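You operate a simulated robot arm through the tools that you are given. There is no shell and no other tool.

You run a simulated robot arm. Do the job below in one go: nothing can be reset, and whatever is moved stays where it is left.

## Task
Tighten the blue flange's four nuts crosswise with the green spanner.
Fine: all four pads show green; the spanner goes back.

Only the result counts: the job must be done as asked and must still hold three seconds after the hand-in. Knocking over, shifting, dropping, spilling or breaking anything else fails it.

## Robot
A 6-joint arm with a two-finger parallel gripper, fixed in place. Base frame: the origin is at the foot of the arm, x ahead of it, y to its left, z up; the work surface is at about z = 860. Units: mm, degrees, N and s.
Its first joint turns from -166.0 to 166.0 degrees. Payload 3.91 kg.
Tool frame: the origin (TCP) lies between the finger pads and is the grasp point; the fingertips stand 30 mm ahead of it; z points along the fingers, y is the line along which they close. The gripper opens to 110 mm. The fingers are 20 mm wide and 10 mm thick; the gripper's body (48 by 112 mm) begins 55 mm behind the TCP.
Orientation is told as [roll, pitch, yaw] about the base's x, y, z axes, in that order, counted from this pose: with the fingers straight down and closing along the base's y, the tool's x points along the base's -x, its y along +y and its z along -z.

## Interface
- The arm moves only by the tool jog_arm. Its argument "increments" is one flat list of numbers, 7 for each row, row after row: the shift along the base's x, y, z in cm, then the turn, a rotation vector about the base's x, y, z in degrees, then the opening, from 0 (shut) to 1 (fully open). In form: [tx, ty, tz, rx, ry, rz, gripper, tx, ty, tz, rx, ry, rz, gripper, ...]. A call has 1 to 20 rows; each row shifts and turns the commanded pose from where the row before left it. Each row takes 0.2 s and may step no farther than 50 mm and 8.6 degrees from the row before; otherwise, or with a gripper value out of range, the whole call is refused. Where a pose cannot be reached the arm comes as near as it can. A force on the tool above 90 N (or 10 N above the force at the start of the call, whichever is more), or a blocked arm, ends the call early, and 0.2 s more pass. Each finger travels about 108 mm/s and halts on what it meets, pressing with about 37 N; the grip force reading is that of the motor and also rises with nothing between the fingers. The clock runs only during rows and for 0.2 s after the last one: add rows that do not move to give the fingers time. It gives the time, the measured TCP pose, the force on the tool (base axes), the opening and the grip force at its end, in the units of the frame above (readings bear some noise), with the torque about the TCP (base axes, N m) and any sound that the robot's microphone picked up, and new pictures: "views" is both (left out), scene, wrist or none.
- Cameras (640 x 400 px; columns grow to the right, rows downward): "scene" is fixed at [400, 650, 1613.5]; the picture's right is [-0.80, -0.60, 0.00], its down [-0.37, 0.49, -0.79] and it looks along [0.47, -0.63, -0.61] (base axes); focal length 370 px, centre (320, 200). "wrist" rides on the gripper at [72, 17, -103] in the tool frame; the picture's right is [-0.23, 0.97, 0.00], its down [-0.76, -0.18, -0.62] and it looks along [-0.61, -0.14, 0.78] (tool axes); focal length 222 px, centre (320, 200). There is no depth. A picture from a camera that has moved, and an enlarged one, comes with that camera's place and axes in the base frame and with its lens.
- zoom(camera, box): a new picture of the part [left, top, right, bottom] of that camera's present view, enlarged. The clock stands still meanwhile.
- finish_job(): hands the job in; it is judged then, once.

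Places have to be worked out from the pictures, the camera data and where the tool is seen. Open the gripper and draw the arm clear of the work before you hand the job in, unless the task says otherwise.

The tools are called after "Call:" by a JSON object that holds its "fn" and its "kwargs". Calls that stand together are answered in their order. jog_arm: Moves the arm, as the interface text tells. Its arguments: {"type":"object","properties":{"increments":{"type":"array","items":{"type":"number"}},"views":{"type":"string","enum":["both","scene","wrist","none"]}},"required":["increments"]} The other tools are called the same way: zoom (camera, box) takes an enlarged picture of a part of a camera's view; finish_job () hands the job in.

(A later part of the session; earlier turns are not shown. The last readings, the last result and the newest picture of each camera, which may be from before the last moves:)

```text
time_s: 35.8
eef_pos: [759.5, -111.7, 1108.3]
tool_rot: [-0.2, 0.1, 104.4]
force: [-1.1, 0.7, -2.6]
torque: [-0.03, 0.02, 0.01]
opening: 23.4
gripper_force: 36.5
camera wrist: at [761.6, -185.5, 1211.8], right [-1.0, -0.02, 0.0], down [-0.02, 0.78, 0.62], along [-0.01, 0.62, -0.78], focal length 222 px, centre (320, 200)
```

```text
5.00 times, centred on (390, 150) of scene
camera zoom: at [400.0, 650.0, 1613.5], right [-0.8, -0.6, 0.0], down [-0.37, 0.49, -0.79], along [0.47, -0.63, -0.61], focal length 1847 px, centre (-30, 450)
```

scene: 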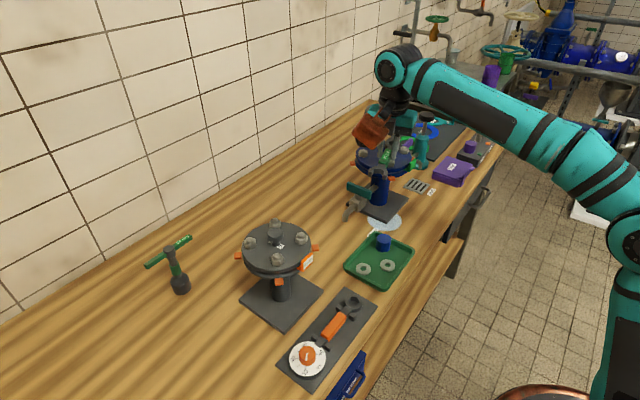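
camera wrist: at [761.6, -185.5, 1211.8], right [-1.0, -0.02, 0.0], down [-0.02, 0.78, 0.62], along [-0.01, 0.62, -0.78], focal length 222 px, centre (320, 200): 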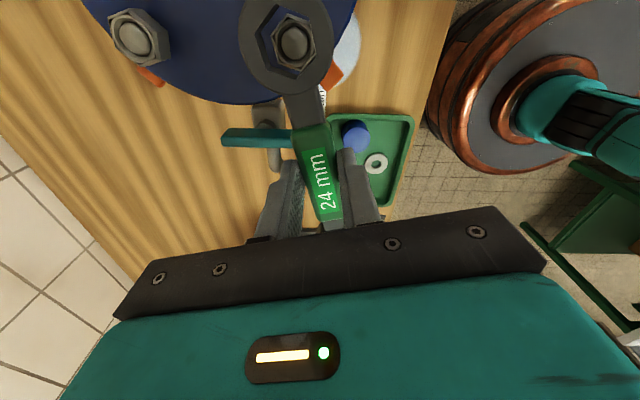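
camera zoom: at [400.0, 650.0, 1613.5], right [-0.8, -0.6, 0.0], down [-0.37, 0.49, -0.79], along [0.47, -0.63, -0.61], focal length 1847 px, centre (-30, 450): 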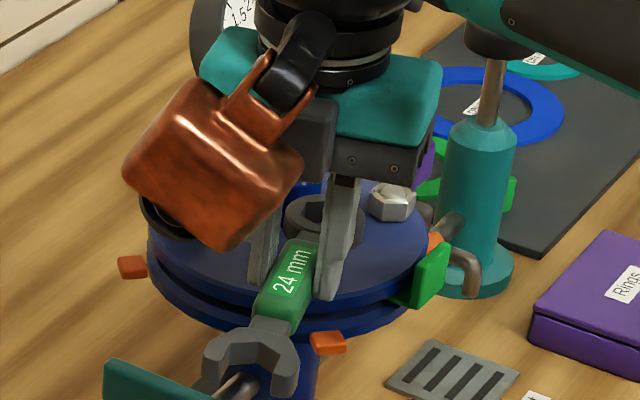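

After the move the nut lies about (-2.0,+0.9) mm (tool x,y) from the ring centre, so I correct by (-1.4,+1.8) mm in base axes and lower 7 mm.

Call:
{"fn": "jog_arm", "kwargs": {"increments": [-0.14, 0.18, 0, 0, 0, 0, 0, 0, 0, -0.7, 0, 0, 0, 0, 0, 0, 0, 0, 0, 0, 0], "views": "none"}}

Call:
{"fn": "zoom", "kwargs": {"camera": "wrist", "box": [235, 0, 345, 90]}}

```text
time_s: 36.6
eef_pos: [759.3, -108.9, 1101.7]
tool_rot: [-0.1, 0.2, 104.3]
force: [-0.5, 0.4, -2.7]
torque: [-0.02, -0.01, -0.01]
opening: 23.6
gripper_force: 36.9
```

```text
4.44 times, centred on (290, 45) of wrist
camera zoom: at [761.0, -183.7, 1204.6], right [-1.0, -0.02, 0.0], down [-0.02, 0.78, 0.62], along [-0.01, 0.62, -0.78], focal length 987 px, centre (453, 889)
```

zoom: 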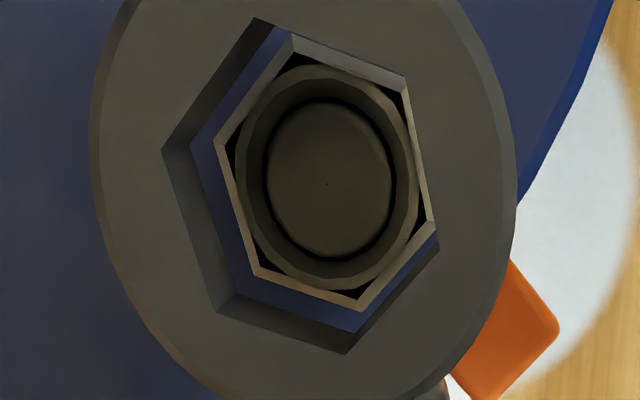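

Nut and ring centres now agree within about 0.3 mm and the angle within 0.5°. I descend gently in 3 mm steps and watch the force.

Call:
{"fn": "jog_arm", "kwargs": {"increments": [0, 0, -0.3, 0, 0, 0, 0, 0, 0, -0.3, 0, 0, 0, 0, 0, 0, 0, 0, 0, 0, 0], "views": "none"}}

Call:
{"fn": "zoom", "kwargs": {"camera": "wrist", "box": [235, 0, 345, 90]}}

```text
time_s: 37.4
eef_pos: [759.4, -110.1, 1095.7]
tool_rot: [-0.1, 0.1, 104.3]
force: [-0.3, 0.1, -2.0]
torque: [-0.03, 0.02, 0.0]
opening: 23.5
gripper_force: 36.4
```

```text
4.44 times, centred on (290, 45) of wrist
camera zoom: at [761.0, -183.9, 1198.6], right [-1.0, -0.02, 0.0], down [-0.02, 0.78, 0.62], along [-0.01, 0.62, -0.78], focal length 987 px, centre (453, 889)
```

zoom: 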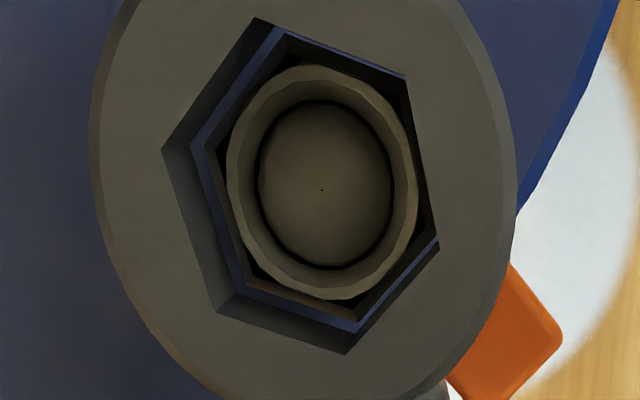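

Call:
{"fn": "jog_arm", "kwargs": {"increments": [0, 0, -0.2, 0, 0, 0, 0, 0, 0, -0.2, 0, 0, 0, 0, 0, 0, 0, 0, 0, 0, 0], "views": "none"}}

Call:
{"fn": "zoom", "kwargs": {"camera": "wrist", "box": [245, 0, 335, 80]}}

```text
time_s: 38.2
eef_pos: [760.3, -109.4, 1091.2]
tool_rot: [-0.2, 0.1, 104.4]
force: [-0.1, -2.1, -2.1]
torque: [-0.12, -0.04, -0.07]
opening: 23.6
gripper_force: 37.2
```

```text
5.00 times, centred on (290, 40) of wrist
camera zoom: at [761.0, -183.6, 1194.3], right [-1.0, -0.02, 0.0], down [-0.02, 0.78, 0.62], along [-0.01, 0.62, -0.78], focal length 1111 px, centre (470, 1000)
```

zoom: 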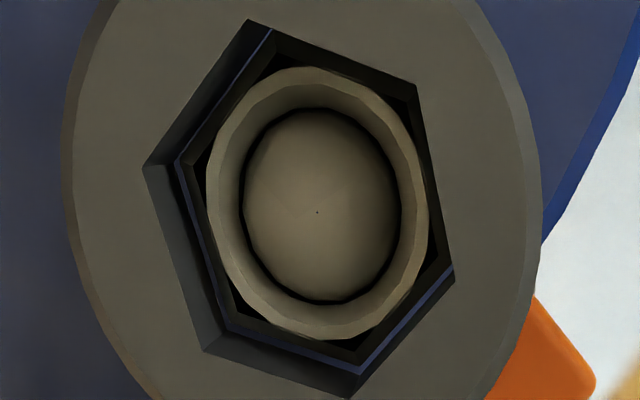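

The gap is thin and even all around; a slight side contact of 2 N. I continue down 4 mm.

Call:
{"fn": "jog_arm", "kwargs": {"increments": [0, 0, -0.2, 0, 0, 0, 0, 0, 0, -0.2, 0, 0, 0, 0, 0, 0, 0, 0, 0, 0, 0], "views": "none"}}

Call:
{"fn": "zoom", "kwargs": {"camera": "wrist", "box": [245, 0, 335, 80]}}

```text
time_s: 39.0
eef_pos: [759.7, -109.7, 1088.2]
tool_rot: [-0.2, 0.1, 104.4]
force: [-1.8, 0.6, -2.6]
torque: [-0.01, 0.04, -0.09]
opening: 23.6
gripper_force: 37.1
```

```text
5.00 times, centred on (290, 40) of wrist
camera zoom: at [761.2, -184.1, 1191.0], right [-1.0, -0.02, 0.0], down [-0.02, 0.78, 0.62], along [-0.01, 0.62, -0.78], focal length 1111 px, centre (470, 1000)
```

zoom: 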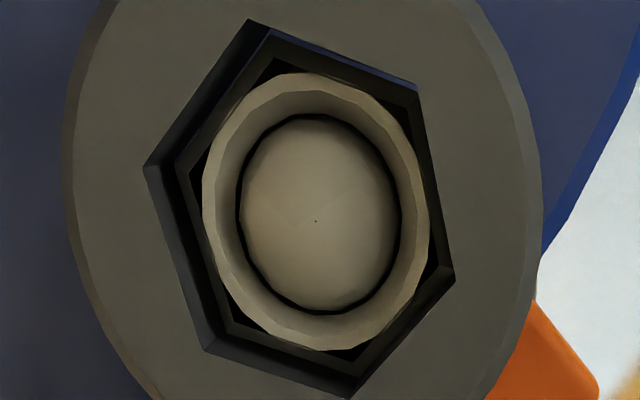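

The ring is sliding over the nut with hardly any force. I go down another 8 mm.

Call:
{"fn": "jog_arm", "kwargs": {"increments": [0, 0, -0.2, 0, 0, 0, 0, 0, 0, -0.2, 0, 0, 0, 0, 0, 0, -0.2, 0, 0, 0, 0, 0, 0, -0.2, 0, 0, 0, 0, 0, 0, 0, 0, 0, 0, 0], "views": "none"}}

Call:
{"fn": "zoom", "kwargs": {"camera": "wrist", "box": [245, 0, 335, 80]}}

Call:
{"fn": "zoom", "kwargs": {"camera": "scene", "box": [340, 110, 440, 190]}}

```text
time_s: 40.2
eef_pos: [758.7, -109.6, 1080.6]
tool_rot: [-0.2, 0.1, 104.3]
force: [3.6, -2.5, 15.9]
torque: [-1.03, -0.3, 0.14]
opening: 23.4
gripper_force: 37.2
```

```text
5.00 times, centred on (290, 40) of wrist
camera zoom: at [760.5, -184.1, 1184.0], right [-1.0, -0.02, -0.01], down [-0.02, 0.78, 0.62], along [-0.01, 0.62, -0.78], focal length 1111 px, centre (470, 1000)
```

zoom: 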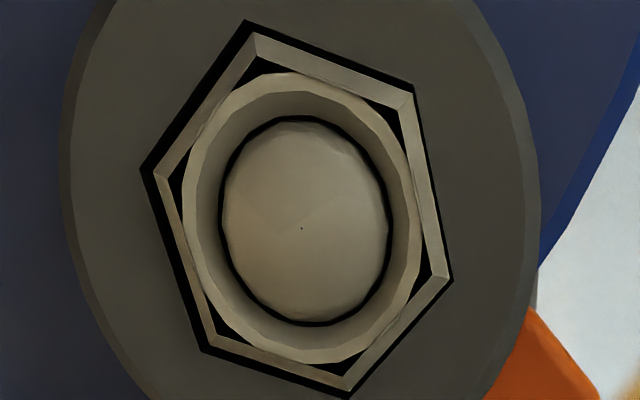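

```text
5.00 times, centred on (390, 150) of scene
camera zoom: at [400.0, 650.0, 1613.5], right [-0.8, -0.6, 0.0], down [-0.37, 0.49, -0.79], along [0.47, -0.63, -0.61], focal length 1847 px, centre (-30, 450)
```

zoom: 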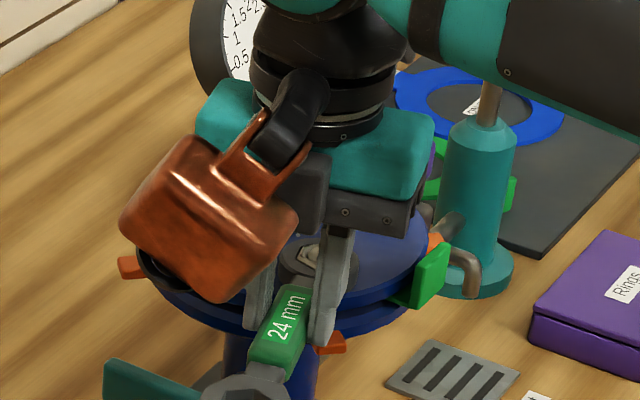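

Fully seated: the nut's top is level with the ring's top and the ring bottom touches the flange (16 N). I lift 1.5 mm and turn clockwise 10° about the nut axis as a first test.

Call:
{"fn": "jog_arm", "kwargs": {"increments": [0, 0, 0.15, 0, 0, 0, 0, 0.582, 0.119, 0, 0, 0, -5, 0, 0.591, 0.067, 0, 0, 0, -5, 0, 0, 0, 0, 0, 0, 0, 0], "views": "none"}}

Call:
{"fn": "zoom", "kwargs": {"camera": "wrist", "box": [235, 0, 345, 90]}}

Call:
{"fn": "zoom", "kwargs": {"camera": "scene", "box": [340, 110, 440, 190]}}

```text
time_s: 41.2
eef_pos: [770.7, -106.9, 1082.0]
tool_rot: [-0.1, 0.0, 94.4]
force: [-10.3, -5.6, -17.0]
torque: [0.83, 0.32, -0.43]
opening: 23.5
gripper_force: 36.9
```

```text
4.44 times, centred on (290, 45) of wrist
camera zoom: at [760.0, -181.3, 1184.3], right [-0.99, 0.15, 0.0], down [0.12, 0.77, 0.62], along [0.1, 0.62, -0.78], focal length 987 px, centre (453, 889)
```

zoom: 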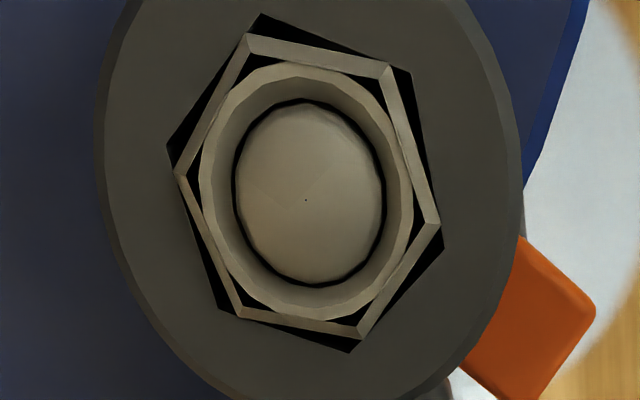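

```text
5.00 times, centred on (390, 150) of scene
camera zoom: at [400.0, 650.0, 1613.5], right [-0.8, -0.6, 0.0], down [-0.37, 0.49, -0.79], along [0.47, -0.63, -0.61], focal length 1847 px, centre (-30, 450)
```

zoom: 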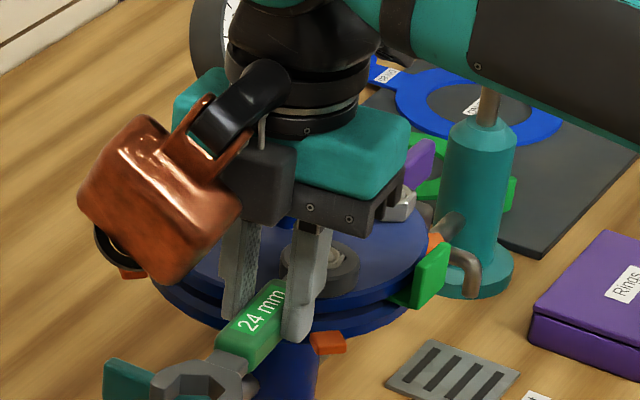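

The slack is taken up and the ring's flats now bear on the nut (about 12 N sideways). I turn 15° further.

Call:
{"fn": "jog_arm", "kwargs": {"increments": [0.593, 0.016, 0, 0, 0, -5, 0, 0.594, -0.036, 0, 0, 0, -5, 0, 0.587, -0.087, 0, 0, 0, -5, 0, 0, 0, 0, 0, 0, 0, 0], "views": "none"}}

Call:
{"fn": "zoom", "kwargs": {"camera": "wrist", "box": [235, 0, 345, 90]}}

Call:
{"fn": "zoom", "kwargs": {"camera": "scene", "box": [340, 110, 440, 190]}}

```text
time_s: 42.2
eef_pos: [788.0, -108.8, 1081.4]
tool_rot: [-0.2, 0.2, 79.3]
force: [-7.5, -9.7, -5.2]
torque: [-0.23, 0.23, 0.0]
opening: 23.6
gripper_force: 36.9
```

```text
4.44 times, centred on (290, 45) of wrist
camera zoom: at [758.4, -176.6, 1185.1], right [-0.91, 0.4, 0.0], down [0.31, 0.72, 0.62], along [0.25, 0.57, -0.78], focal length 987 px, centre (453, 889)
```

zoom: 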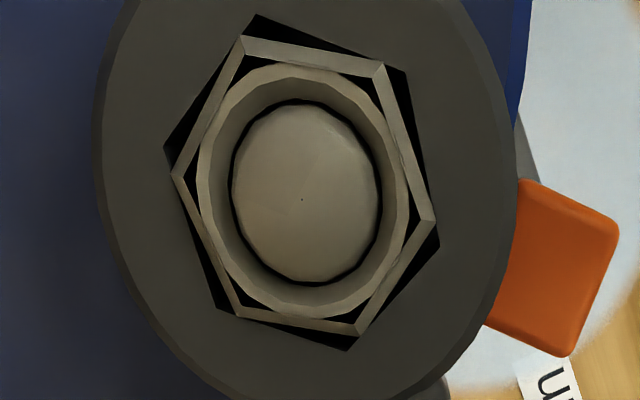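

```text
5.00 times, centred on (390, 150) of scene
camera zoom: at [400.0, 650.0, 1613.5], right [-0.8, -0.6, 0.0], down [-0.37, 0.49, -0.79], along [0.47, -0.63, -0.61], focal length 1847 px, centre (-30, 450)
```

zoom: 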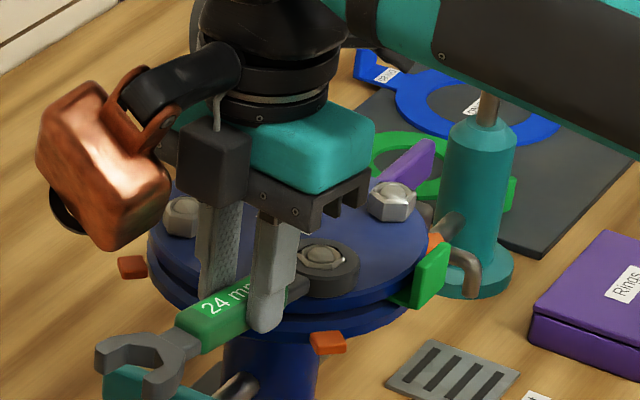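

The nut turns along with the ring at low effort; the pad is still orange. I turn another 20°.

Call:
{"fn": "jog_arm", "kwargs": {"increments": [0.577, -0.139, 0, 0, 0, -5, 0, 0.564, -0.188, 0, 0, 0, -5, 0, 0.546, -0.237, 0, 0, 0, -5, 0, 0.521, -0.284, 0, 0, 0, -5, 0, 0, 0, 0, 0, 0, 0, 0], "views": "none"}}

Call:
{"fn": "zoom", "kwargs": {"camera": "wrist", "box": [235, 0, 345, 90]}}

Call:
{"fn": "zoom", "kwargs": {"camera": "scene", "box": [340, 110, 440, 190]}}

```text
time_s: 43.4
eef_pos: [809.8, -115.9, 1081.9]
tool_rot: [-0.2, 0.0, 59.3]
force: [-15.7, -2.2, 9.5]
torque: [-0.86, 0.98, -0.02]
opening: 23.5
gripper_force: 37.2
```

```text
4.44 times, centred on (290, 45) of wrist
camera zoom: at [759.0, -170.2, 1184.7], right [-0.72, 0.69, -0.01], down [0.54, 0.57, 0.62], along [0.43, 0.45, -0.78], focal length 987 px, centre (453, 889)
```

zoom: 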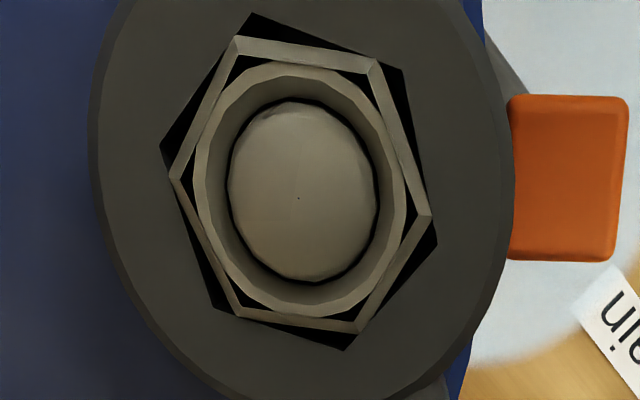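

```text
5.00 times, centred on (390, 150) of scene
camera zoom: at [400.0, 650.0, 1613.5], right [-0.8, -0.6, 0.0], down [-0.37, 0.49, -0.79], along [0.47, -0.63, -0.61], focal length 1847 px, centre (-30, 450)
```

zoom: 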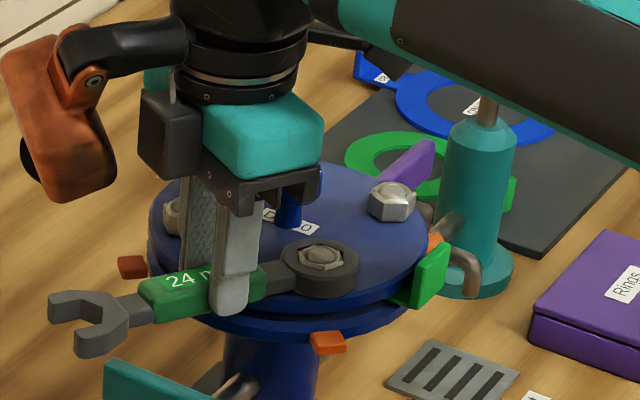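

Still light. I continue 25° down to yaw ≈34°, watching the pad.

Call:
{"fn": "jog_arm", "kwargs": {"increments": [0.496, -0.327, 0, 0, 0, -5, 0, 0.465, -0.369, 0, 0, 0, -5, 0, 0.431, -0.409, 0, 0, 0, -5, 0, 0.394, -0.446, 0, 0, 0, -5, 0, 0.353, -0.476, 0, 0, 0, -5, 0, 0, 0, 0, 0, 0, 0, 0], "views": "none"}}

Call:
{"fn": "zoom", "kwargs": {"camera": "wrist", "box": [235, 0, 345, 90]}}

Call:
{"fn": "zoom", "kwargs": {"camera": "scene", "box": [340, 110, 440, 190]}}

```text
time_s: 44.8
eef_pos: [830.8, -135.7, 1081.8]
tool_rot: [-0.3, 0.0, 34.4]
force: [-9.4, 10.3, 18.1]
torque: [-0.22, 0.92, 0.64]
opening: 23.8
gripper_force: 36.9
```

```text
4.44 times, centred on (290, 45) of wrist
camera zoom: at [762.4, -162.2, 1184.0], right [-0.36, 0.93, 0.0], down [0.73, 0.29, 0.62], along [0.58, 0.22, -0.78], focal length 987 px, centre (453, 889)
```

zoom: 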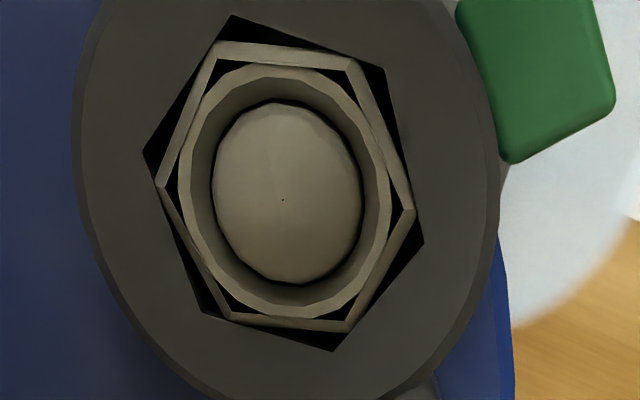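

```text
5.00 times, centred on (390, 150) of scene
camera zoom: at [400.0, 650.0, 1613.5], right [-0.8, -0.6, 0.0], down [-0.37, 0.49, -0.79], along [0.47, -0.63, -0.61], focal length 1847 px, centre (-30, 450)
```

zoom: 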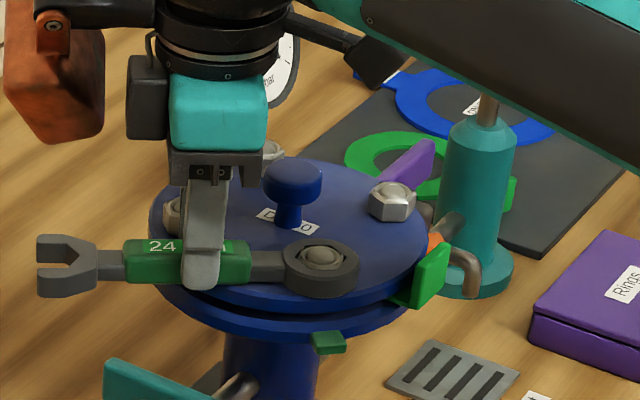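

Pad A has turned green. I turn back 5° to free the ring (within its slack) and lift straight up 40 mm.

Call:
{"fn": "jog_arm", "kwargs": {"increments": [-0.353, 0.476, 0, 0, 0, 5, 0, 0, 0, 0, 0, 0, 0, 0], "views": "none"}}

Call:
{"fn": "zoom", "kwargs": {"camera": "wrist", "box": [235, 0, 345, 90]}}

```text
time_s: 45.4
eef_pos: [828.6, -131.0, 1081.4]
tool_rot: [-0.1, 0.1, 39.6]
force: [7.4, 6.0, 11.5]
torque: [-0.1, 0.17, 0.17]
opening: 23.5
gripper_force: 36.8
```

```text
4.44 times, centred on (290, 45) of wrist
camera zoom: at [762.4, -164.8, 1183.5], right [-0.44, 0.9, 0.0], down [0.7, 0.35, 0.62], along [0.56, 0.27, -0.78], focal length 987 px, centre (453, 889)
```

zoom: 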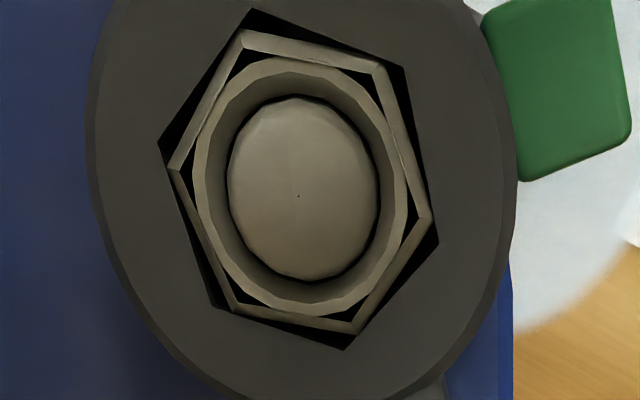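

The spanner has straightened in the grip but its flats still bear on the nut. I turn back another 5° and check.

Call:
{"fn": "jog_arm", "kwargs": {"increments": [-0.394, 0.446, 0, 0, 0, 5, 0, 0, 0, 0, 0, 0, 0, 0], "views": "none"}}

Call:
{"fn": "zoom", "kwargs": {"camera": "wrist", "box": [235, 0, 345, 90]}}

```text
time_s: 46.0
eef_pos: [825.2, -129.1, 1080.6]
tool_rot: [-0.1, 0.1, 44.4]
force: [5.2, 6.7, 4.9]
torque: [0.02, 0.04, -0.05]
opening: 23.4
gripper_force: 37.0
```

```text
4.44 times, centred on (290, 45) of wrist
camera zoom: at [761.4, -166.5, 1183.6], right [-0.52, 0.85, 0.0], down [0.67, 0.41, 0.62], along [0.53, 0.32, -0.78], focal length 987 px, centre (453, 889)
```

zoom: 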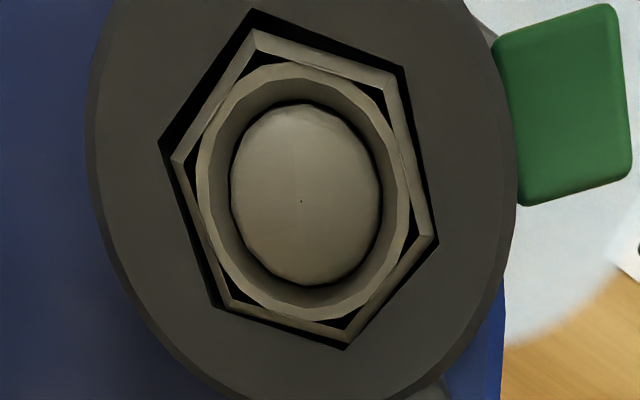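

The ring is now free and aligned on the nut, pad still green. I lift straight up.

Call:
{"fn": "jog_arm", "kwargs": {"increments": [0, 0, 0.5, 0, 0, 0, 0, 0, 0, 1, 0, 0, 0, 0, 0, 0, 1.5, 0, 0, 0, 0, 0, 0, 2, 0, 0, 0, 0, 0, 0, 1.5, 0, 0, 0, 0, 0, 0, 0, 0, 0, 0, 0]}}

Call:
{"fn": "zoom", "kwargs": {"camera": "wrist", "box": [220, 0, 380, 110]}}

Call:
{"fn": "zoom", "kwargs": {"camera": "scene", "box": [320, 90, 440, 190]}}

```text
time_s: 47.4
eef_pos: [825.3, -127.1, 1148.0]
tool_rot: [-0.2, 0.2, 44.4]
force: [0.1, 0.5, -2.5]
torque: [0.0, 0.0, 0.0]
opening: 23.4
gripper_force: 37.1
camera wrist: at [761.7, -165.7, 1251.0], right [-0.52, 0.85, 0.0], down [0.67, 0.41, 0.62], along [0.53, 0.32, -0.78], focal length 222 px, centre (320, 200)
```

scene: 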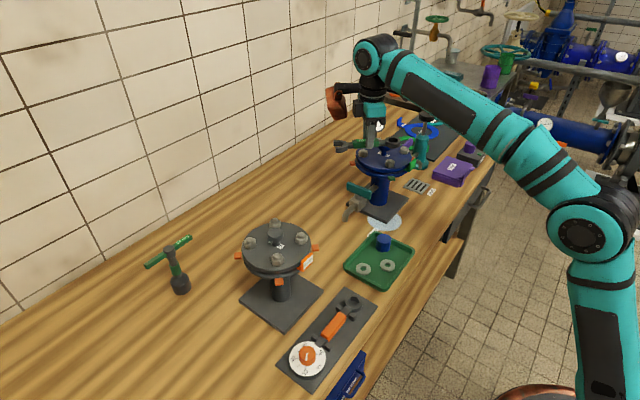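
wrist: 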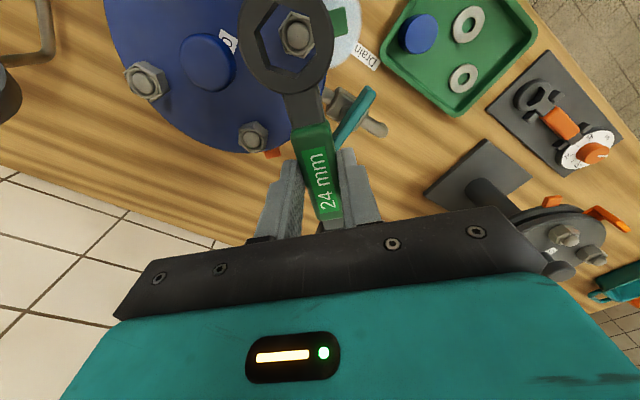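

```text
3.64 times, centred on (300, 55) of wrist
camera zoom: at [761.7, -165.7, 1251.0], right [-0.52, 0.85, 0.0], down [0.67, 0.41, 0.62], along [0.53, 0.32, -0.78], focal length 808 px, centre (393, 727)
```

zoom: 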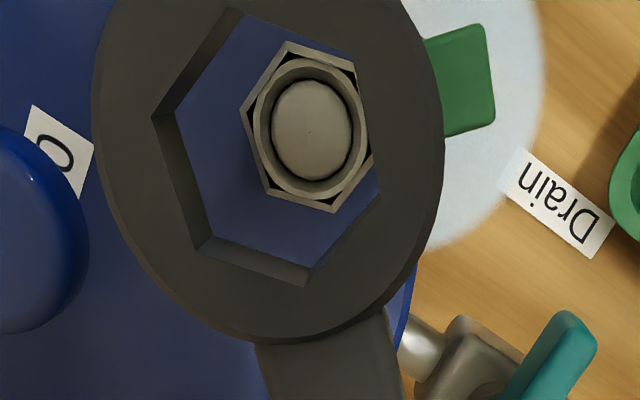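

```text
4.00 times, centred on (380, 140) of scene
camera zoom: at [400.0, 650.0, 1613.5], right [-0.8, -0.6, 0.0], down [-0.37, 0.49, -0.79], along [0.47, -0.63, -0.61], focal length 1478 px, centre (80, 440)
```

zoom: 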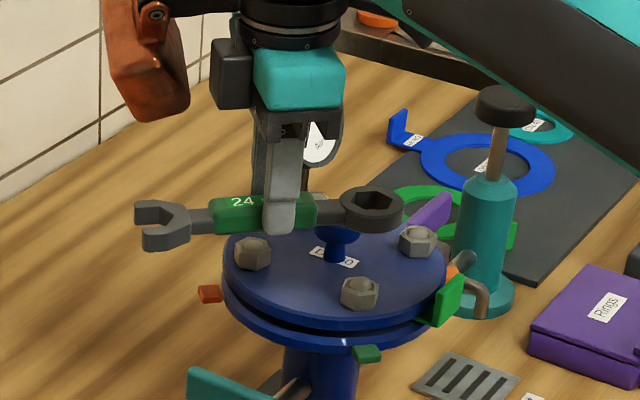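

Nut A is done (pad green). Next is the opposite nut C: I carry the spanner high over to yaw -90.5°, TCP about (861,-331).

Call:
{"fn": "jog_arm", "kwargs": {"increments": [0.225, -1.275, 0, 0, 0, -8.43, 0, 0.225, -1.275, 0, 0, 0, -8.43, 0, 0.225, -1.275, 0, 0, 0, -8.43, 0, 0.225, -1.275, 0, 0, 0, -8.43, 0, 0.225, -1.275, 0, 0, 0, -8.43, 0, 0.225, -1.275, 0, 0, 0, -8.43, 0, 0.225, -1.275, 0, 0, 0, -8.43, 0, 0.225, -1.275, 0, 0, 0, -8.43, 0, 0, 0, 0, 0, 0, 0, 0]}}

```text
time_s: 49.4
eef_pos: [841.7, -229.5, 1147.8]
tool_rot: [-0.2, 0.0, -23.1]
force: [0.3, -0.5, -2.2]
torque: [0.0, 0.01, -0.02]
opening: 23.6
gripper_force: 37.6
camera wrist: at [782.1, -185.7, 1250.9], right [0.59, 0.81, 0.0], down [0.63, -0.46, 0.62], along [0.5, -0.37, -0.78], focal length 222 px, centre (320, 200)
```

scene: 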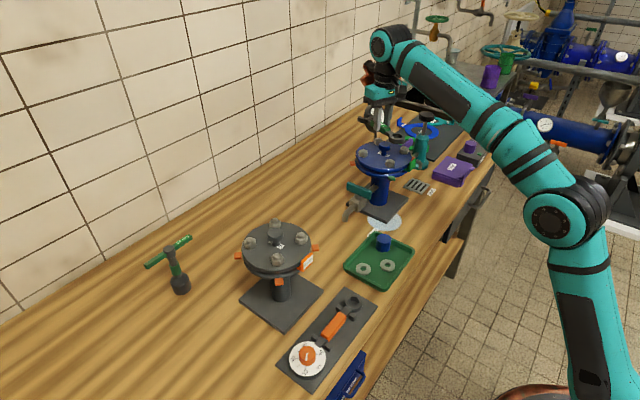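
wrist: 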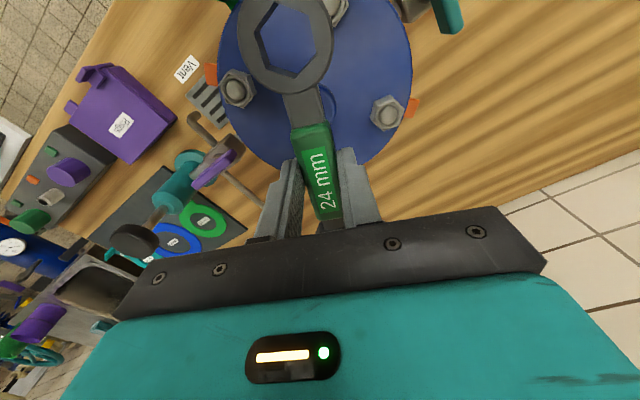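

Halfway and clear. I continue to yaw -90.5°.

Call:
{"fn": "jog_arm", "kwargs": {"increments": [0.225, -1.275, 0, 0, 0, -8.43, 0, 0.225, -1.275, 0, 0, 0, -8.43, 0, 0.225, -1.275, 0, 0, 0, -8.43, 0, 0.225, -1.275, 0, 0, 0, -8.43, 0, 0.225, -1.275, 0, 0, 0, -8.43, 0, 0.225, -1.275, 0, 0, 0, -8.43, 0, 0.225, -1.275, 0, 0, 0, -8.43, 0, 0.225, -1.275, -0.5, 0, 0, -8.43, 0, 0, 0, 0, 0, 0, 0, 0]}}

Call:
{"fn": "zoom", "kwargs": {"camera": "wrist", "box": [235, 0, 345, 90]}}

Call:
{"fn": "zoom", "kwargs": {"camera": "scene", "box": [330, 60, 450, 190]}}

```text
time_s: 51.4
eef_pos: [861.3, -334.0, 1141.4]
tool_rot: [-0.3, 0.0, -90.5]
force: [0.3, -0.8, -3.2]
torque: [0.02, 0.01, 0.01]
opening: 23.5
gripper_force: 37.2
camera wrist: at [879.6, -261.4, 1244.8], right [0.97, -0.24, 0.0], down [-0.18, -0.76, 0.62], along [-0.15, -0.6, -0.78], focal length 222 px, centre (320, 200)
```

scene: 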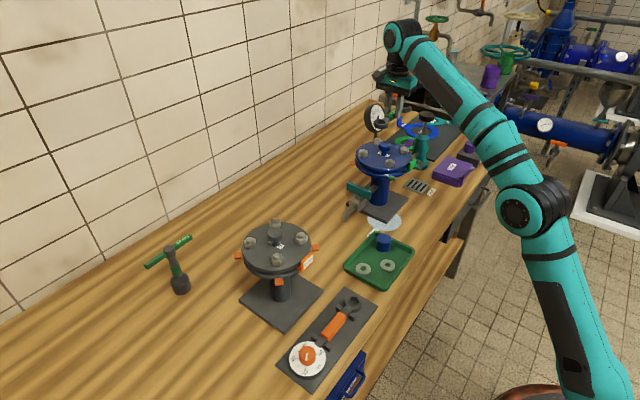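
wrist: 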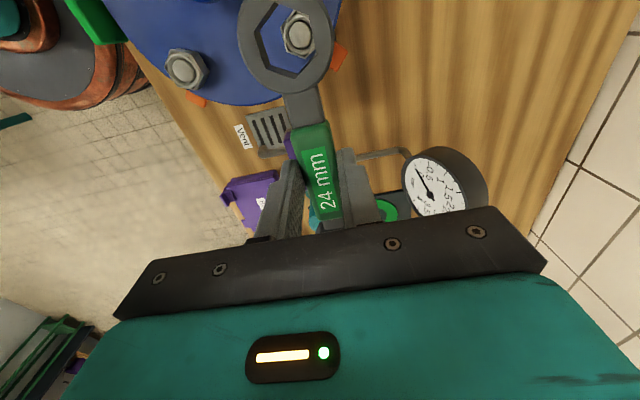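

```text
4.44 times, centred on (290, 45) of wrist
camera zoom: at [879.6, -261.4, 1244.8], right [0.97, -0.24, 0.0], down [-0.18, -0.76, 0.62], along [-0.15, -0.6, -0.78], focal length 987 px, centre (453, 889)
```

zoom: 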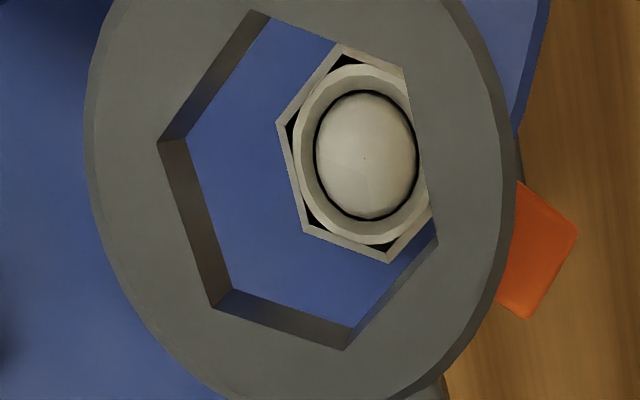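

```text
3.08 times, centred on (390, 125) of scene
camera zoom: at [400.0, 650.0, 1613.5], right [-0.8, -0.6, 0.0], down [-0.37, 0.49, -0.79], along [0.47, -0.63, -0.61], focal length 1137 px, centre (105, 431)
```

zoom: 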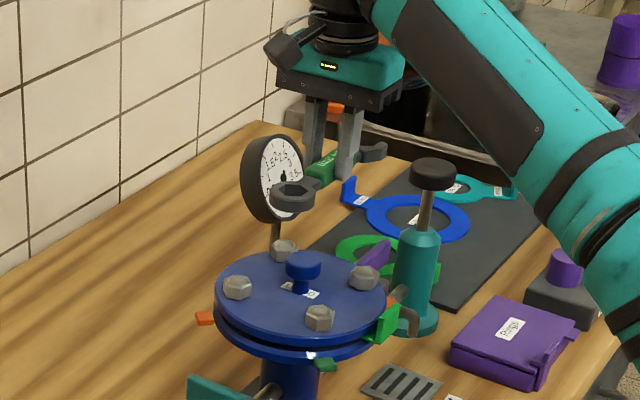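

Nut C shows through the hole, about (0.3, 2.1) mm off in tool axes and about 1° turned. I correct with (+3.2,+0.2) mm and +1° and descend 32 mm.

Call:
{"fn": "jog_arm", "kwargs": {"increments": [0.325, 0.02, 0, 0, 0, 1, 0, 0, 0, -1.6, 0, 0, 0, 0, 0, 0, -1.6, 0, 0, 0, 0, 0, 0, 0, 0, 0, 0, 0], "views": "none"}}

Call:
{"fn": "zoom", "kwargs": {"camera": "wrist", "box": [235, 0, 345, 90]}}

```text
time_s: 52.4
eef_pos: [861.4, -332.9, 1107.1]
tool_rot: [-0.1, 0.2, -89.5]
force: [0.0, -0.3, -2.7]
torque: [0.01, 0.02, 0.07]
opening: 23.5
gripper_force: 36.7
```

```text
4.44 times, centred on (290, 45) of wrist
camera zoom: at [879.2, -261.0, 1210.8], right [0.98, -0.22, 0.0], down [-0.17, -0.76, 0.62], along [-0.14, -0.61, -0.78], focal length 987 px, centre (453, 889)
```

zoom: 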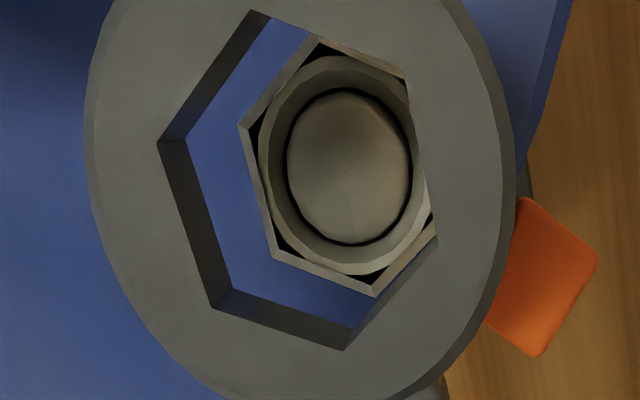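

The rotation should have gone the other way: the nut is now 2.2° off. I turn -2.2° with (-0.8,+0.1) mm, which should also bring the centres together, and lower 4 mm.

Call:
{"fn": "jog_arm", "kwargs": {"increments": [-0.08, 0.01, 0, 0, 0, -2.2, 0, 0, 0, -0.4, 0, 0, 0, 0, 0, 0, 0, 0, 0, 0, 0], "views": "none"}}

Call:
{"fn": "zoom", "kwargs": {"camera": "wrist", "box": [235, 0, 345, 90]}}

```text
time_s: 53.2
eef_pos: [862.4, -332.5, 1105.1]
tool_rot: [-0.2, 0.1, -91.7]
force: [-0.6, -0.5, -2.9]
torque: [-0.01, -0.01, -0.02]
opening: 23.6
gripper_force: 36.6
```

```text
4.44 times, centred on (290, 45) of wrist
camera zoom: at [882.4, -261.2, 1208.5], right [0.97, -0.26, 0.0], down [-0.2, -0.76, 0.62], along [-0.16, -0.6, -0.78], focal length 987 px, centre (453, 889)
```

zoom: 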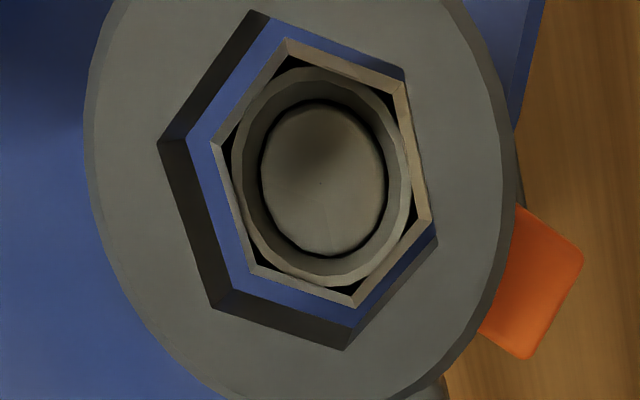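

Angle now matches within 0.3°; the nut is 1.0 mm off in tool -y. I correct by (-1.0,-0.1) mm and lower 3 mm.

Call:
{"fn": "jog_arm", "kwargs": {"increments": [-0.1, -0.01, 0, 0, 0, 0, 0, 0, 0, -0.3, 0, 0, 0, 0, 0, 0, 0, 0, 0, 0, 0], "views": "none"}}

Call:
{"fn": "zoom", "kwargs": {"camera": "wrist", "box": [235, 0, 345, 90]}}

```text
time_s: 54.0
eef_pos: [860.1, -332.6, 1102.4]
tool_rot: [-0.2, 0.1, -91.7]
force: [0.4, -0.4, -2.1]
torque: [0.01, 0.01, -0.02]
opening: 23.8
gripper_force: 36.7
```

```text
4.44 times, centred on (290, 45) of wrist
camera zoom: at [881.3, -261.7, 1206.1], right [0.97, -0.26, 0.0], down [-0.2, -0.76, 0.62], along [-0.16, -0.6, -0.78], focal length 987 px, centre (453, 889)
```

zoom: 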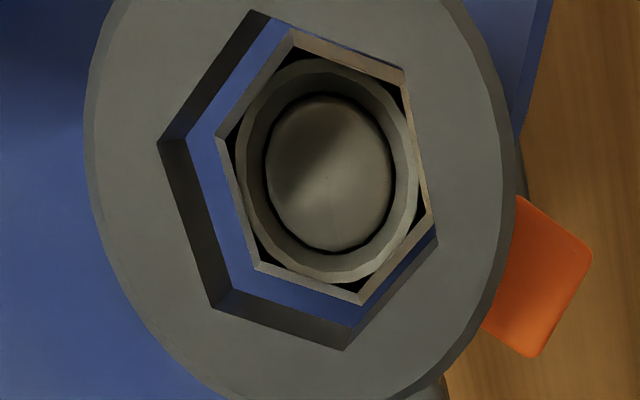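

Now the centres agree to about 0.4 mm. I nudge +0.4 mm in y and descend 6 mm.

Call:
{"fn": "jog_arm", "kwargs": {"increments": [0.01, 0.04, -0.2, 0, 0, 0, 0, 0, 0, -0.2, 0, 0, 0, 0, 0, 0, -0.2, 0, 0, 0, 0, 0, 0, 0, 0, 0, 0, 0], "views": "none"}}

Call:
{"fn": "zoom", "kwargs": {"camera": "wrist", "box": [235, 0, 345, 90]}}

```text
time_s: 55.0
eef_pos: [861.0, -332.7, 1096.5]
tool_rot: [-0.2, 0.1, -91.7]
force: [0.2, 0.0, -2.8]
torque: [0.02, 0.01, -0.04]
opening: 23.3
gripper_force: 37.3
```

```text
4.44 times, centred on (290, 45) of wrist
camera zoom: at [881.3, -260.9, 1199.6], right [0.97, -0.26, 0.0], down [-0.2, -0.76, 0.62], along [-0.16, -0.6, -0.78], focal length 987 px, centre (453, 889)
```

zoom: 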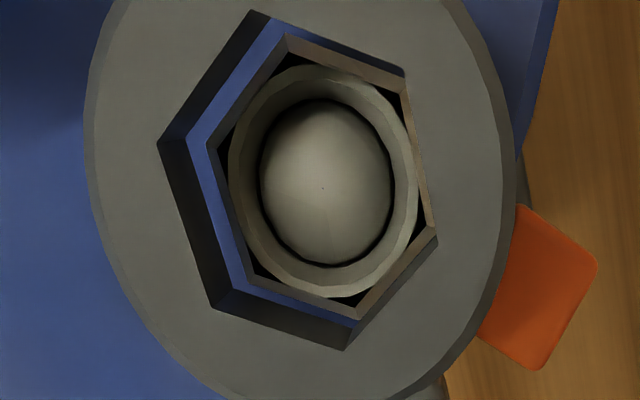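

Call:
{"fn": "jog_arm", "kwargs": {"increments": [0.02, -0.045, -0.2, 0, 0, 0, 0, 0, 0, -0.2, 0, 0, 0, 0, 0, 0, 0, 0, 0, 0, 0], "views": "none"}}

Call:
{"fn": "zoom", "kwargs": {"camera": "wrist", "box": [235, 0, 345, 90]}}

```text
time_s: 55.8
eef_pos: [861.5, -332.7, 1093.1]
tool_rot: [-0.2, 0.1, -91.8]
force: [0.1, 1.1, 15.2]
torque: [1.05, -0.04, -0.03]
opening: 23.6
gripper_force: 36.8
```

```text
4.44 times, centred on (290, 45) of wrist
camera zoom: at [880.6, -261.2, 1196.8], right [0.97, -0.26, 0.0], down [-0.2, -0.76, 0.62], along [-0.16, -0.6, -0.78], focal length 987 px, centre (453, 889)
```

zoom: 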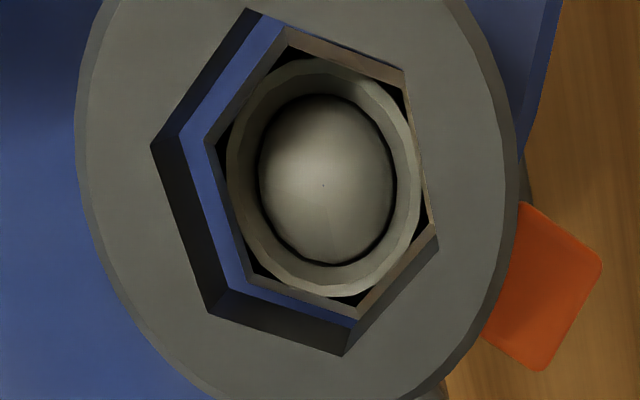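

There is contact (15 N, acting at the ring): the ring's bottom sits on the nut's edge, not around it. I raise 3 mm and take a careful look from both cameras.

Call:
{"fn": "jog_arm", "kwargs": {"increments": [0, 0, 0.3, 0, 0, 0, 0, 0, 0, 0, 0, 0, 0, 0], "views": "none"}}

Call:
{"fn": "zoom", "kwargs": {"camera": "scene", "box": [355, 120, 405, 160]}}

Call:
{"fn": "zoom", "kwargs": {"camera": "wrist", "box": [245, 0, 335, 80]}}

```text
time_s: 56.4
eef_pos: [861.8, -333.6, 1094.4]
tool_rot: [-0.3, 0.1, -91.8]
force: [-0.1, -0.6, -2.5]
torque: [0.02, -0.04, 0.0]
opening: 23.3
gripper_force: 36.9
```

```text
10.00 times, centred on (380, 140) of scene
camera zoom: at [400.0, 650.0, 1613.5], right [-0.8, -0.6, 0.0], down [-0.37, 0.49, -0.79], along [0.47, -0.63, -0.61], focal length 3695 px, centre (-280, 800)
```

zoom: 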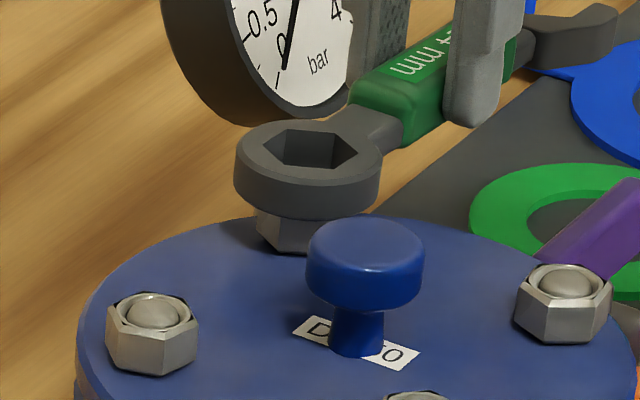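

```text
5.00 times, centred on (290, 40) of wrist
camera zoom: at [882.2, -261.3, 1197.7], right [0.97, -0.26, -0.01], down [-0.2, -0.76, 0.62], along [-0.16, -0.6, -0.78], focal length 1111 px, centre (470, 1000)
```

zoom: 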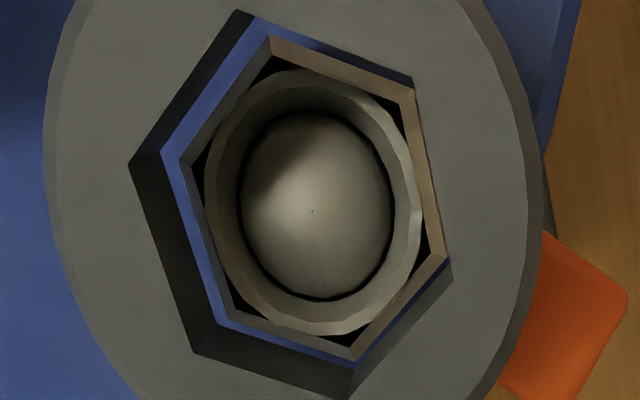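

The contact tilted the spanner about 2.7° in the grip (ring end up). I rise 5 mm and pitch the tool by the same amount so that the spanner is level again, then re-measure.

Call:
{"fn": "jog_arm", "kwargs": {"increments": [0, 0, 0.5, 0, 0, 0, 0, 0, 0.1, 0.3, -2.7, 0.08, 0, 0, 0, 0, 0, 0, 0, 0, 0], "views": "none"}}

Call:
{"fn": "zoom", "kwargs": {"camera": "wrist", "box": [235, 0, 345, 90]}}

Call:
{"fn": "zoom", "kwargs": {"camera": "scene", "box": [355, 110, 415, 160]}}

```text
time_s: 57.2
eef_pos: [862.0, -332.2, 1103.1]
tool_rot: [-0.2, -2.7, -91.7]
force: [-0.9, -0.7, -2.3]
torque: [0.03, -0.01, -0.01]
opening: 23.2
gripper_force: 36.8
```

```text
4.44 times, centred on (290, 45) of wrist
camera zoom: at [882.6, -255.6, 1202.5], right [0.97, -0.26, 0.01], down [-0.2, -0.73, 0.66], along [-0.16, -0.64, -0.75], focal length 987 px, centre (453, 889)
```

zoom: 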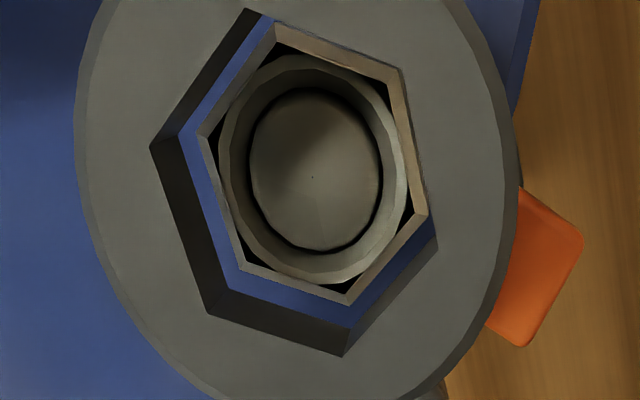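

```text
8.00 times, centred on (385, 135) of scene
camera zoom: at [400.0, 650.0, 1613.5], right [-0.8, -0.6, 0.0], down [-0.37, 0.49, -0.79], along [0.47, -0.63, -0.61], focal length 2956 px, centre (-200, 720)
```

zoom: 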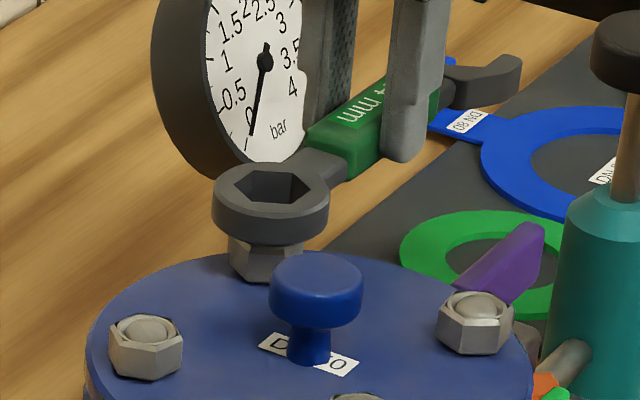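

With the spanner level again, nut C is (-0.3,-1.2) mm from the ring centre. I correct by (-1.2,-0.3) mm, lower 4 mm and re-measure.

Call:
{"fn": "jog_arm", "kwargs": {"increments": [-0.12, -0.026, -0.2, 0, 0, 0, 0, 0, 0, -0.2, 0, 0, 0, 0, 0, 0, 0, 0, 0, 0, 0], "views": "none"}}

Call:
{"fn": "zoom", "kwargs": {"camera": "wrist", "box": [235, 0, 345, 90]}}

```text
time_s: 58.0
eef_pos: [861.0, -331.8, 1098.8]
tool_rot: [-0.4, -2.6, -91.6]
force: [-0.8, -0.1, -3.2]
torque: [0.04, -0.01, 0.0]
opening: 23.6
gripper_force: 36.9
```

```text
4.44 times, centred on (290, 45) of wrist
camera zoom: at [881.3, -255.4, 1197.6], right [0.97, -0.26, 0.01], down [-0.2, -0.73, 0.66], along [-0.16, -0.64, -0.75], focal length 987 px, centre (453, 889)
```

zoom: 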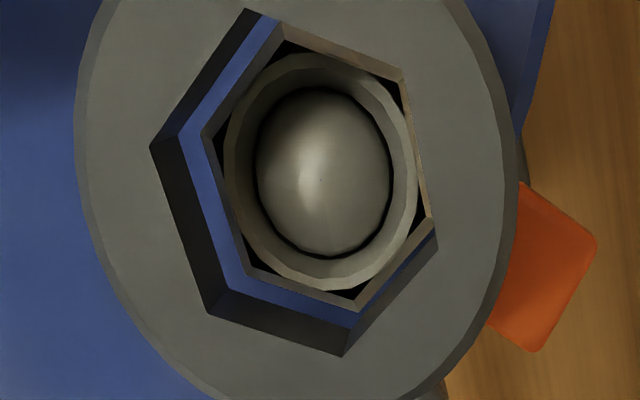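

Call:
{"fn": "jog_arm", "kwargs": {"increments": [-0.02, -0.06, -0.15, 0, 0, 0, 0, 0, 0, -0.15, 0, 0, 0, 0, 0, 0, 0, 0, 0, 0, 0], "views": "none"}}

Call:
{"fn": "zoom", "kwargs": {"camera": "wrist", "box": [235, 0, 345, 90]}}

```text
time_s: 58.8
eef_pos: [860.2, -333.5, 1096.3]
tool_rot: [-0.2, -2.6, -91.6]
force: [1.9, -0.2, 3.5]
torque: [0.51, -0.12, -0.09]
opening: 23.2
gripper_force: 37.7
```

```text
4.44 times, centred on (290, 45) of wrist
camera zoom: at [880.1, -256.2, 1196.0], right [0.97, -0.26, 0.01], down [-0.2, -0.73, 0.66], along [-0.16, -0.64, -0.75], focal length 987 px, centre (453, 889)
```

zoom: 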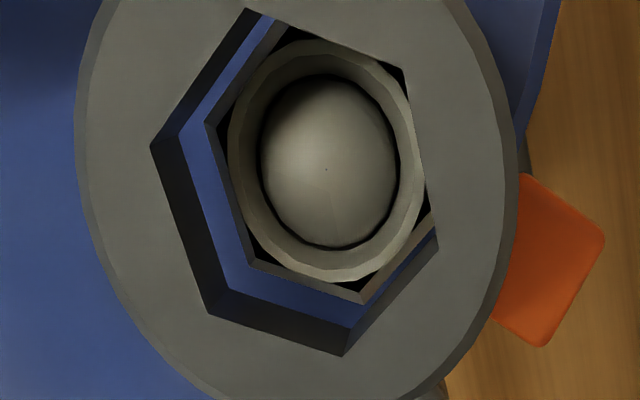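

Near contact, the picture shows the nut displaced toward the hole's far right; taking the nut top at z≈1061, the ring must go (+0.6,+1.15) mm in tool axes. I lift 1.5 mm and shift by (+1.2,+0.6) mm.

Call:
{"fn": "jog_arm", "kwargs": {"increments": [0, 0, 0.15, 0, 0, 0, 0, 0.12, 0.06, 0, 0, 0, 0, 0, 0, 0, 0, 0, 0, 0, 0], "views": "none"}}

Call:
{"fn": "zoom", "kwargs": {"camera": "wrist", "box": [235, 0, 345, 90]}}

```text
time_s: 59.6
eef_pos: [862.3, -332.4, 1098.5]
tool_rot: [-0.3, -2.6, -91.7]
force: [0.6, 0.1, -1.6]
torque: [-0.02, -0.01, 0.0]
opening: 23.5
gripper_force: 37.6
```

```text
4.44 times, centred on (290, 45) of wrist
camera zoom: at [882.3, -255.8, 1197.7], right [0.97, -0.26, 0.01], down [-0.2, -0.73, 0.66], along [-0.16, -0.64, -0.75], focal length 987 px, centre (453, 889)
```

zoom: 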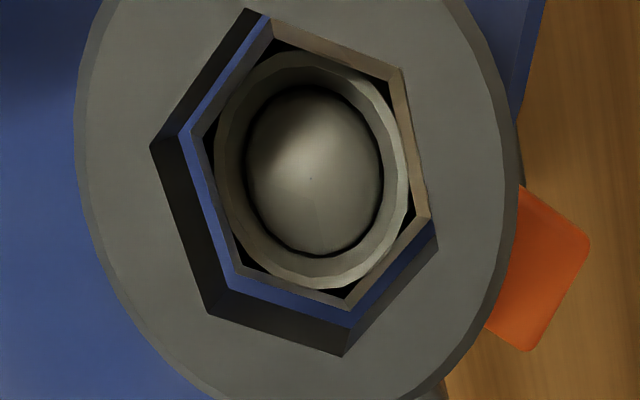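

The gaps are even now. I go down 4 mm in small steps.

Call:
{"fn": "jog_arm", "kwargs": {"increments": [-0.02, 0, -0.15, 0, 0, 0, 0, 0, 0, -0.15, 0, 0, 0, 0, 0, 0, -0.15, 0, 0, 0, 0, 0, 0, 0, 0, 0, 0, 0], "views": "none"}}

Call:
{"fn": "zoom", "kwargs": {"camera": "wrist", "box": [235, 0, 345, 90]}}

```text
time_s: 60.6
eef_pos: [861.9, -332.8, 1094.4]
tool_rot: [-0.2, -2.6, -91.7]
force: [-2.9, 0.0, 14.4]
torque: [1.0, -0.16, 0.16]
opening: 23.9
gripper_force: 37.2
```

```text
4.44 times, centred on (290, 45) of wrist
camera zoom: at [881.1, -255.6, 1194.2], right [0.97, -0.26, 0.01], down [-0.2, -0.73, 0.66], along [-0.16, -0.64, -0.75], focal length 987 px, centre (453, 889)
```

zoom: 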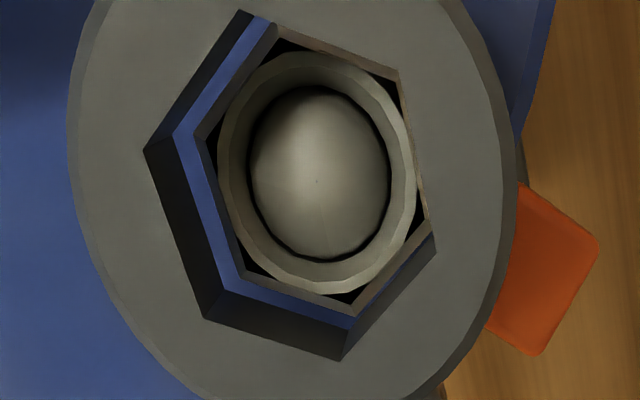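

Contact again on one side. I raise 4 mm, wait a moment to see how the arm settles, and look again.

Call:
{"fn": "jog_arm", "kwargs": {"increments": [0, 0, 0.4, 0, 0, 0, 0, 0, 0, 0, 0, 0, 0, 0], "views": "none"}}

Call:
{"fn": "zoom", "kwargs": {"camera": "wrist", "box": [235, 0, 345, 90]}}

Call:
{"fn": "jog_arm", "kwargs": {"increments": [0, 0, 0, 0, 0, 0, 0, 0, 0, 0, 0, 0, 0, 0, 0, 0, 0, 0, 0, 0, 0, 0, 0, 0, 0, 0, 0, 0, 0, 0, 0, 0, 0, 0, 0], "views": "none"}}

Call:
{"fn": "zoom", "kwargs": {"camera": "wrist", "box": [235, 0, 345, 90]}}

```text
time_s: 61.2
eef_pos: [862.8, -332.2, 1097.5]
tool_rot: [-0.2, -2.6, -91.7]
force: [-0.7, 0.7, -2.2]
torque: [0.02, -0.01, 0.02]
opening: 23.4
gripper_force: 36.5
```

```text
4.44 times, centred on (290, 45) of wrist
camera zoom: at [883.0, -255.9, 1196.7], right [0.97, -0.26, 0.01], down [-0.2, -0.73, 0.66], along [-0.16, -0.64, -0.75], focal length 987 px, centre (453, 889)
```

zoom: 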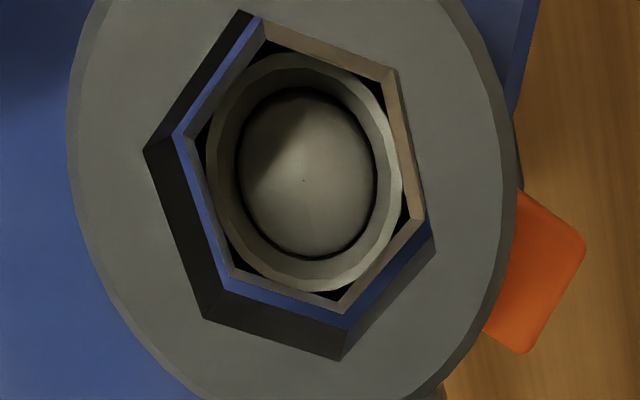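

```text
time_s: 62.4
eef_pos: [863.1, -333.6, 1096.7]
tool_rot: [-0.1, -2.6, -91.7]
force: [-0.7, 1.0, -1.7]
torque: [-0.02, 0.0, 0.0]
opening: 23.7
gripper_force: 37.4
```

```text
4.44 times, centred on (290, 45) of wrist
camera zoom: at [882.8, -256.0, 1197.1], right [0.97, -0.26, 0.01], down [-0.2, -0.73, 0.66], along [-0.16, -0.64, -0.75], focal length 987 px, centre (453, 889)
```

zoom: 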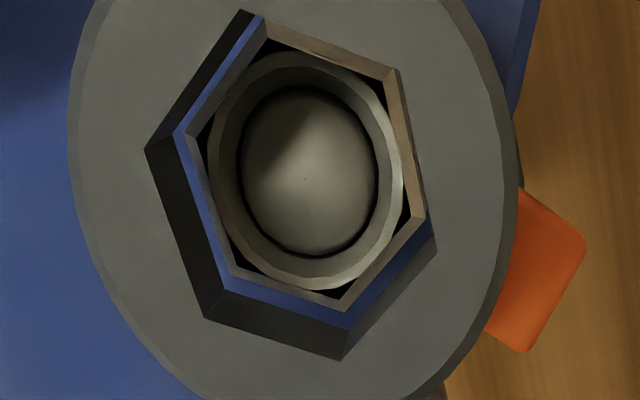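

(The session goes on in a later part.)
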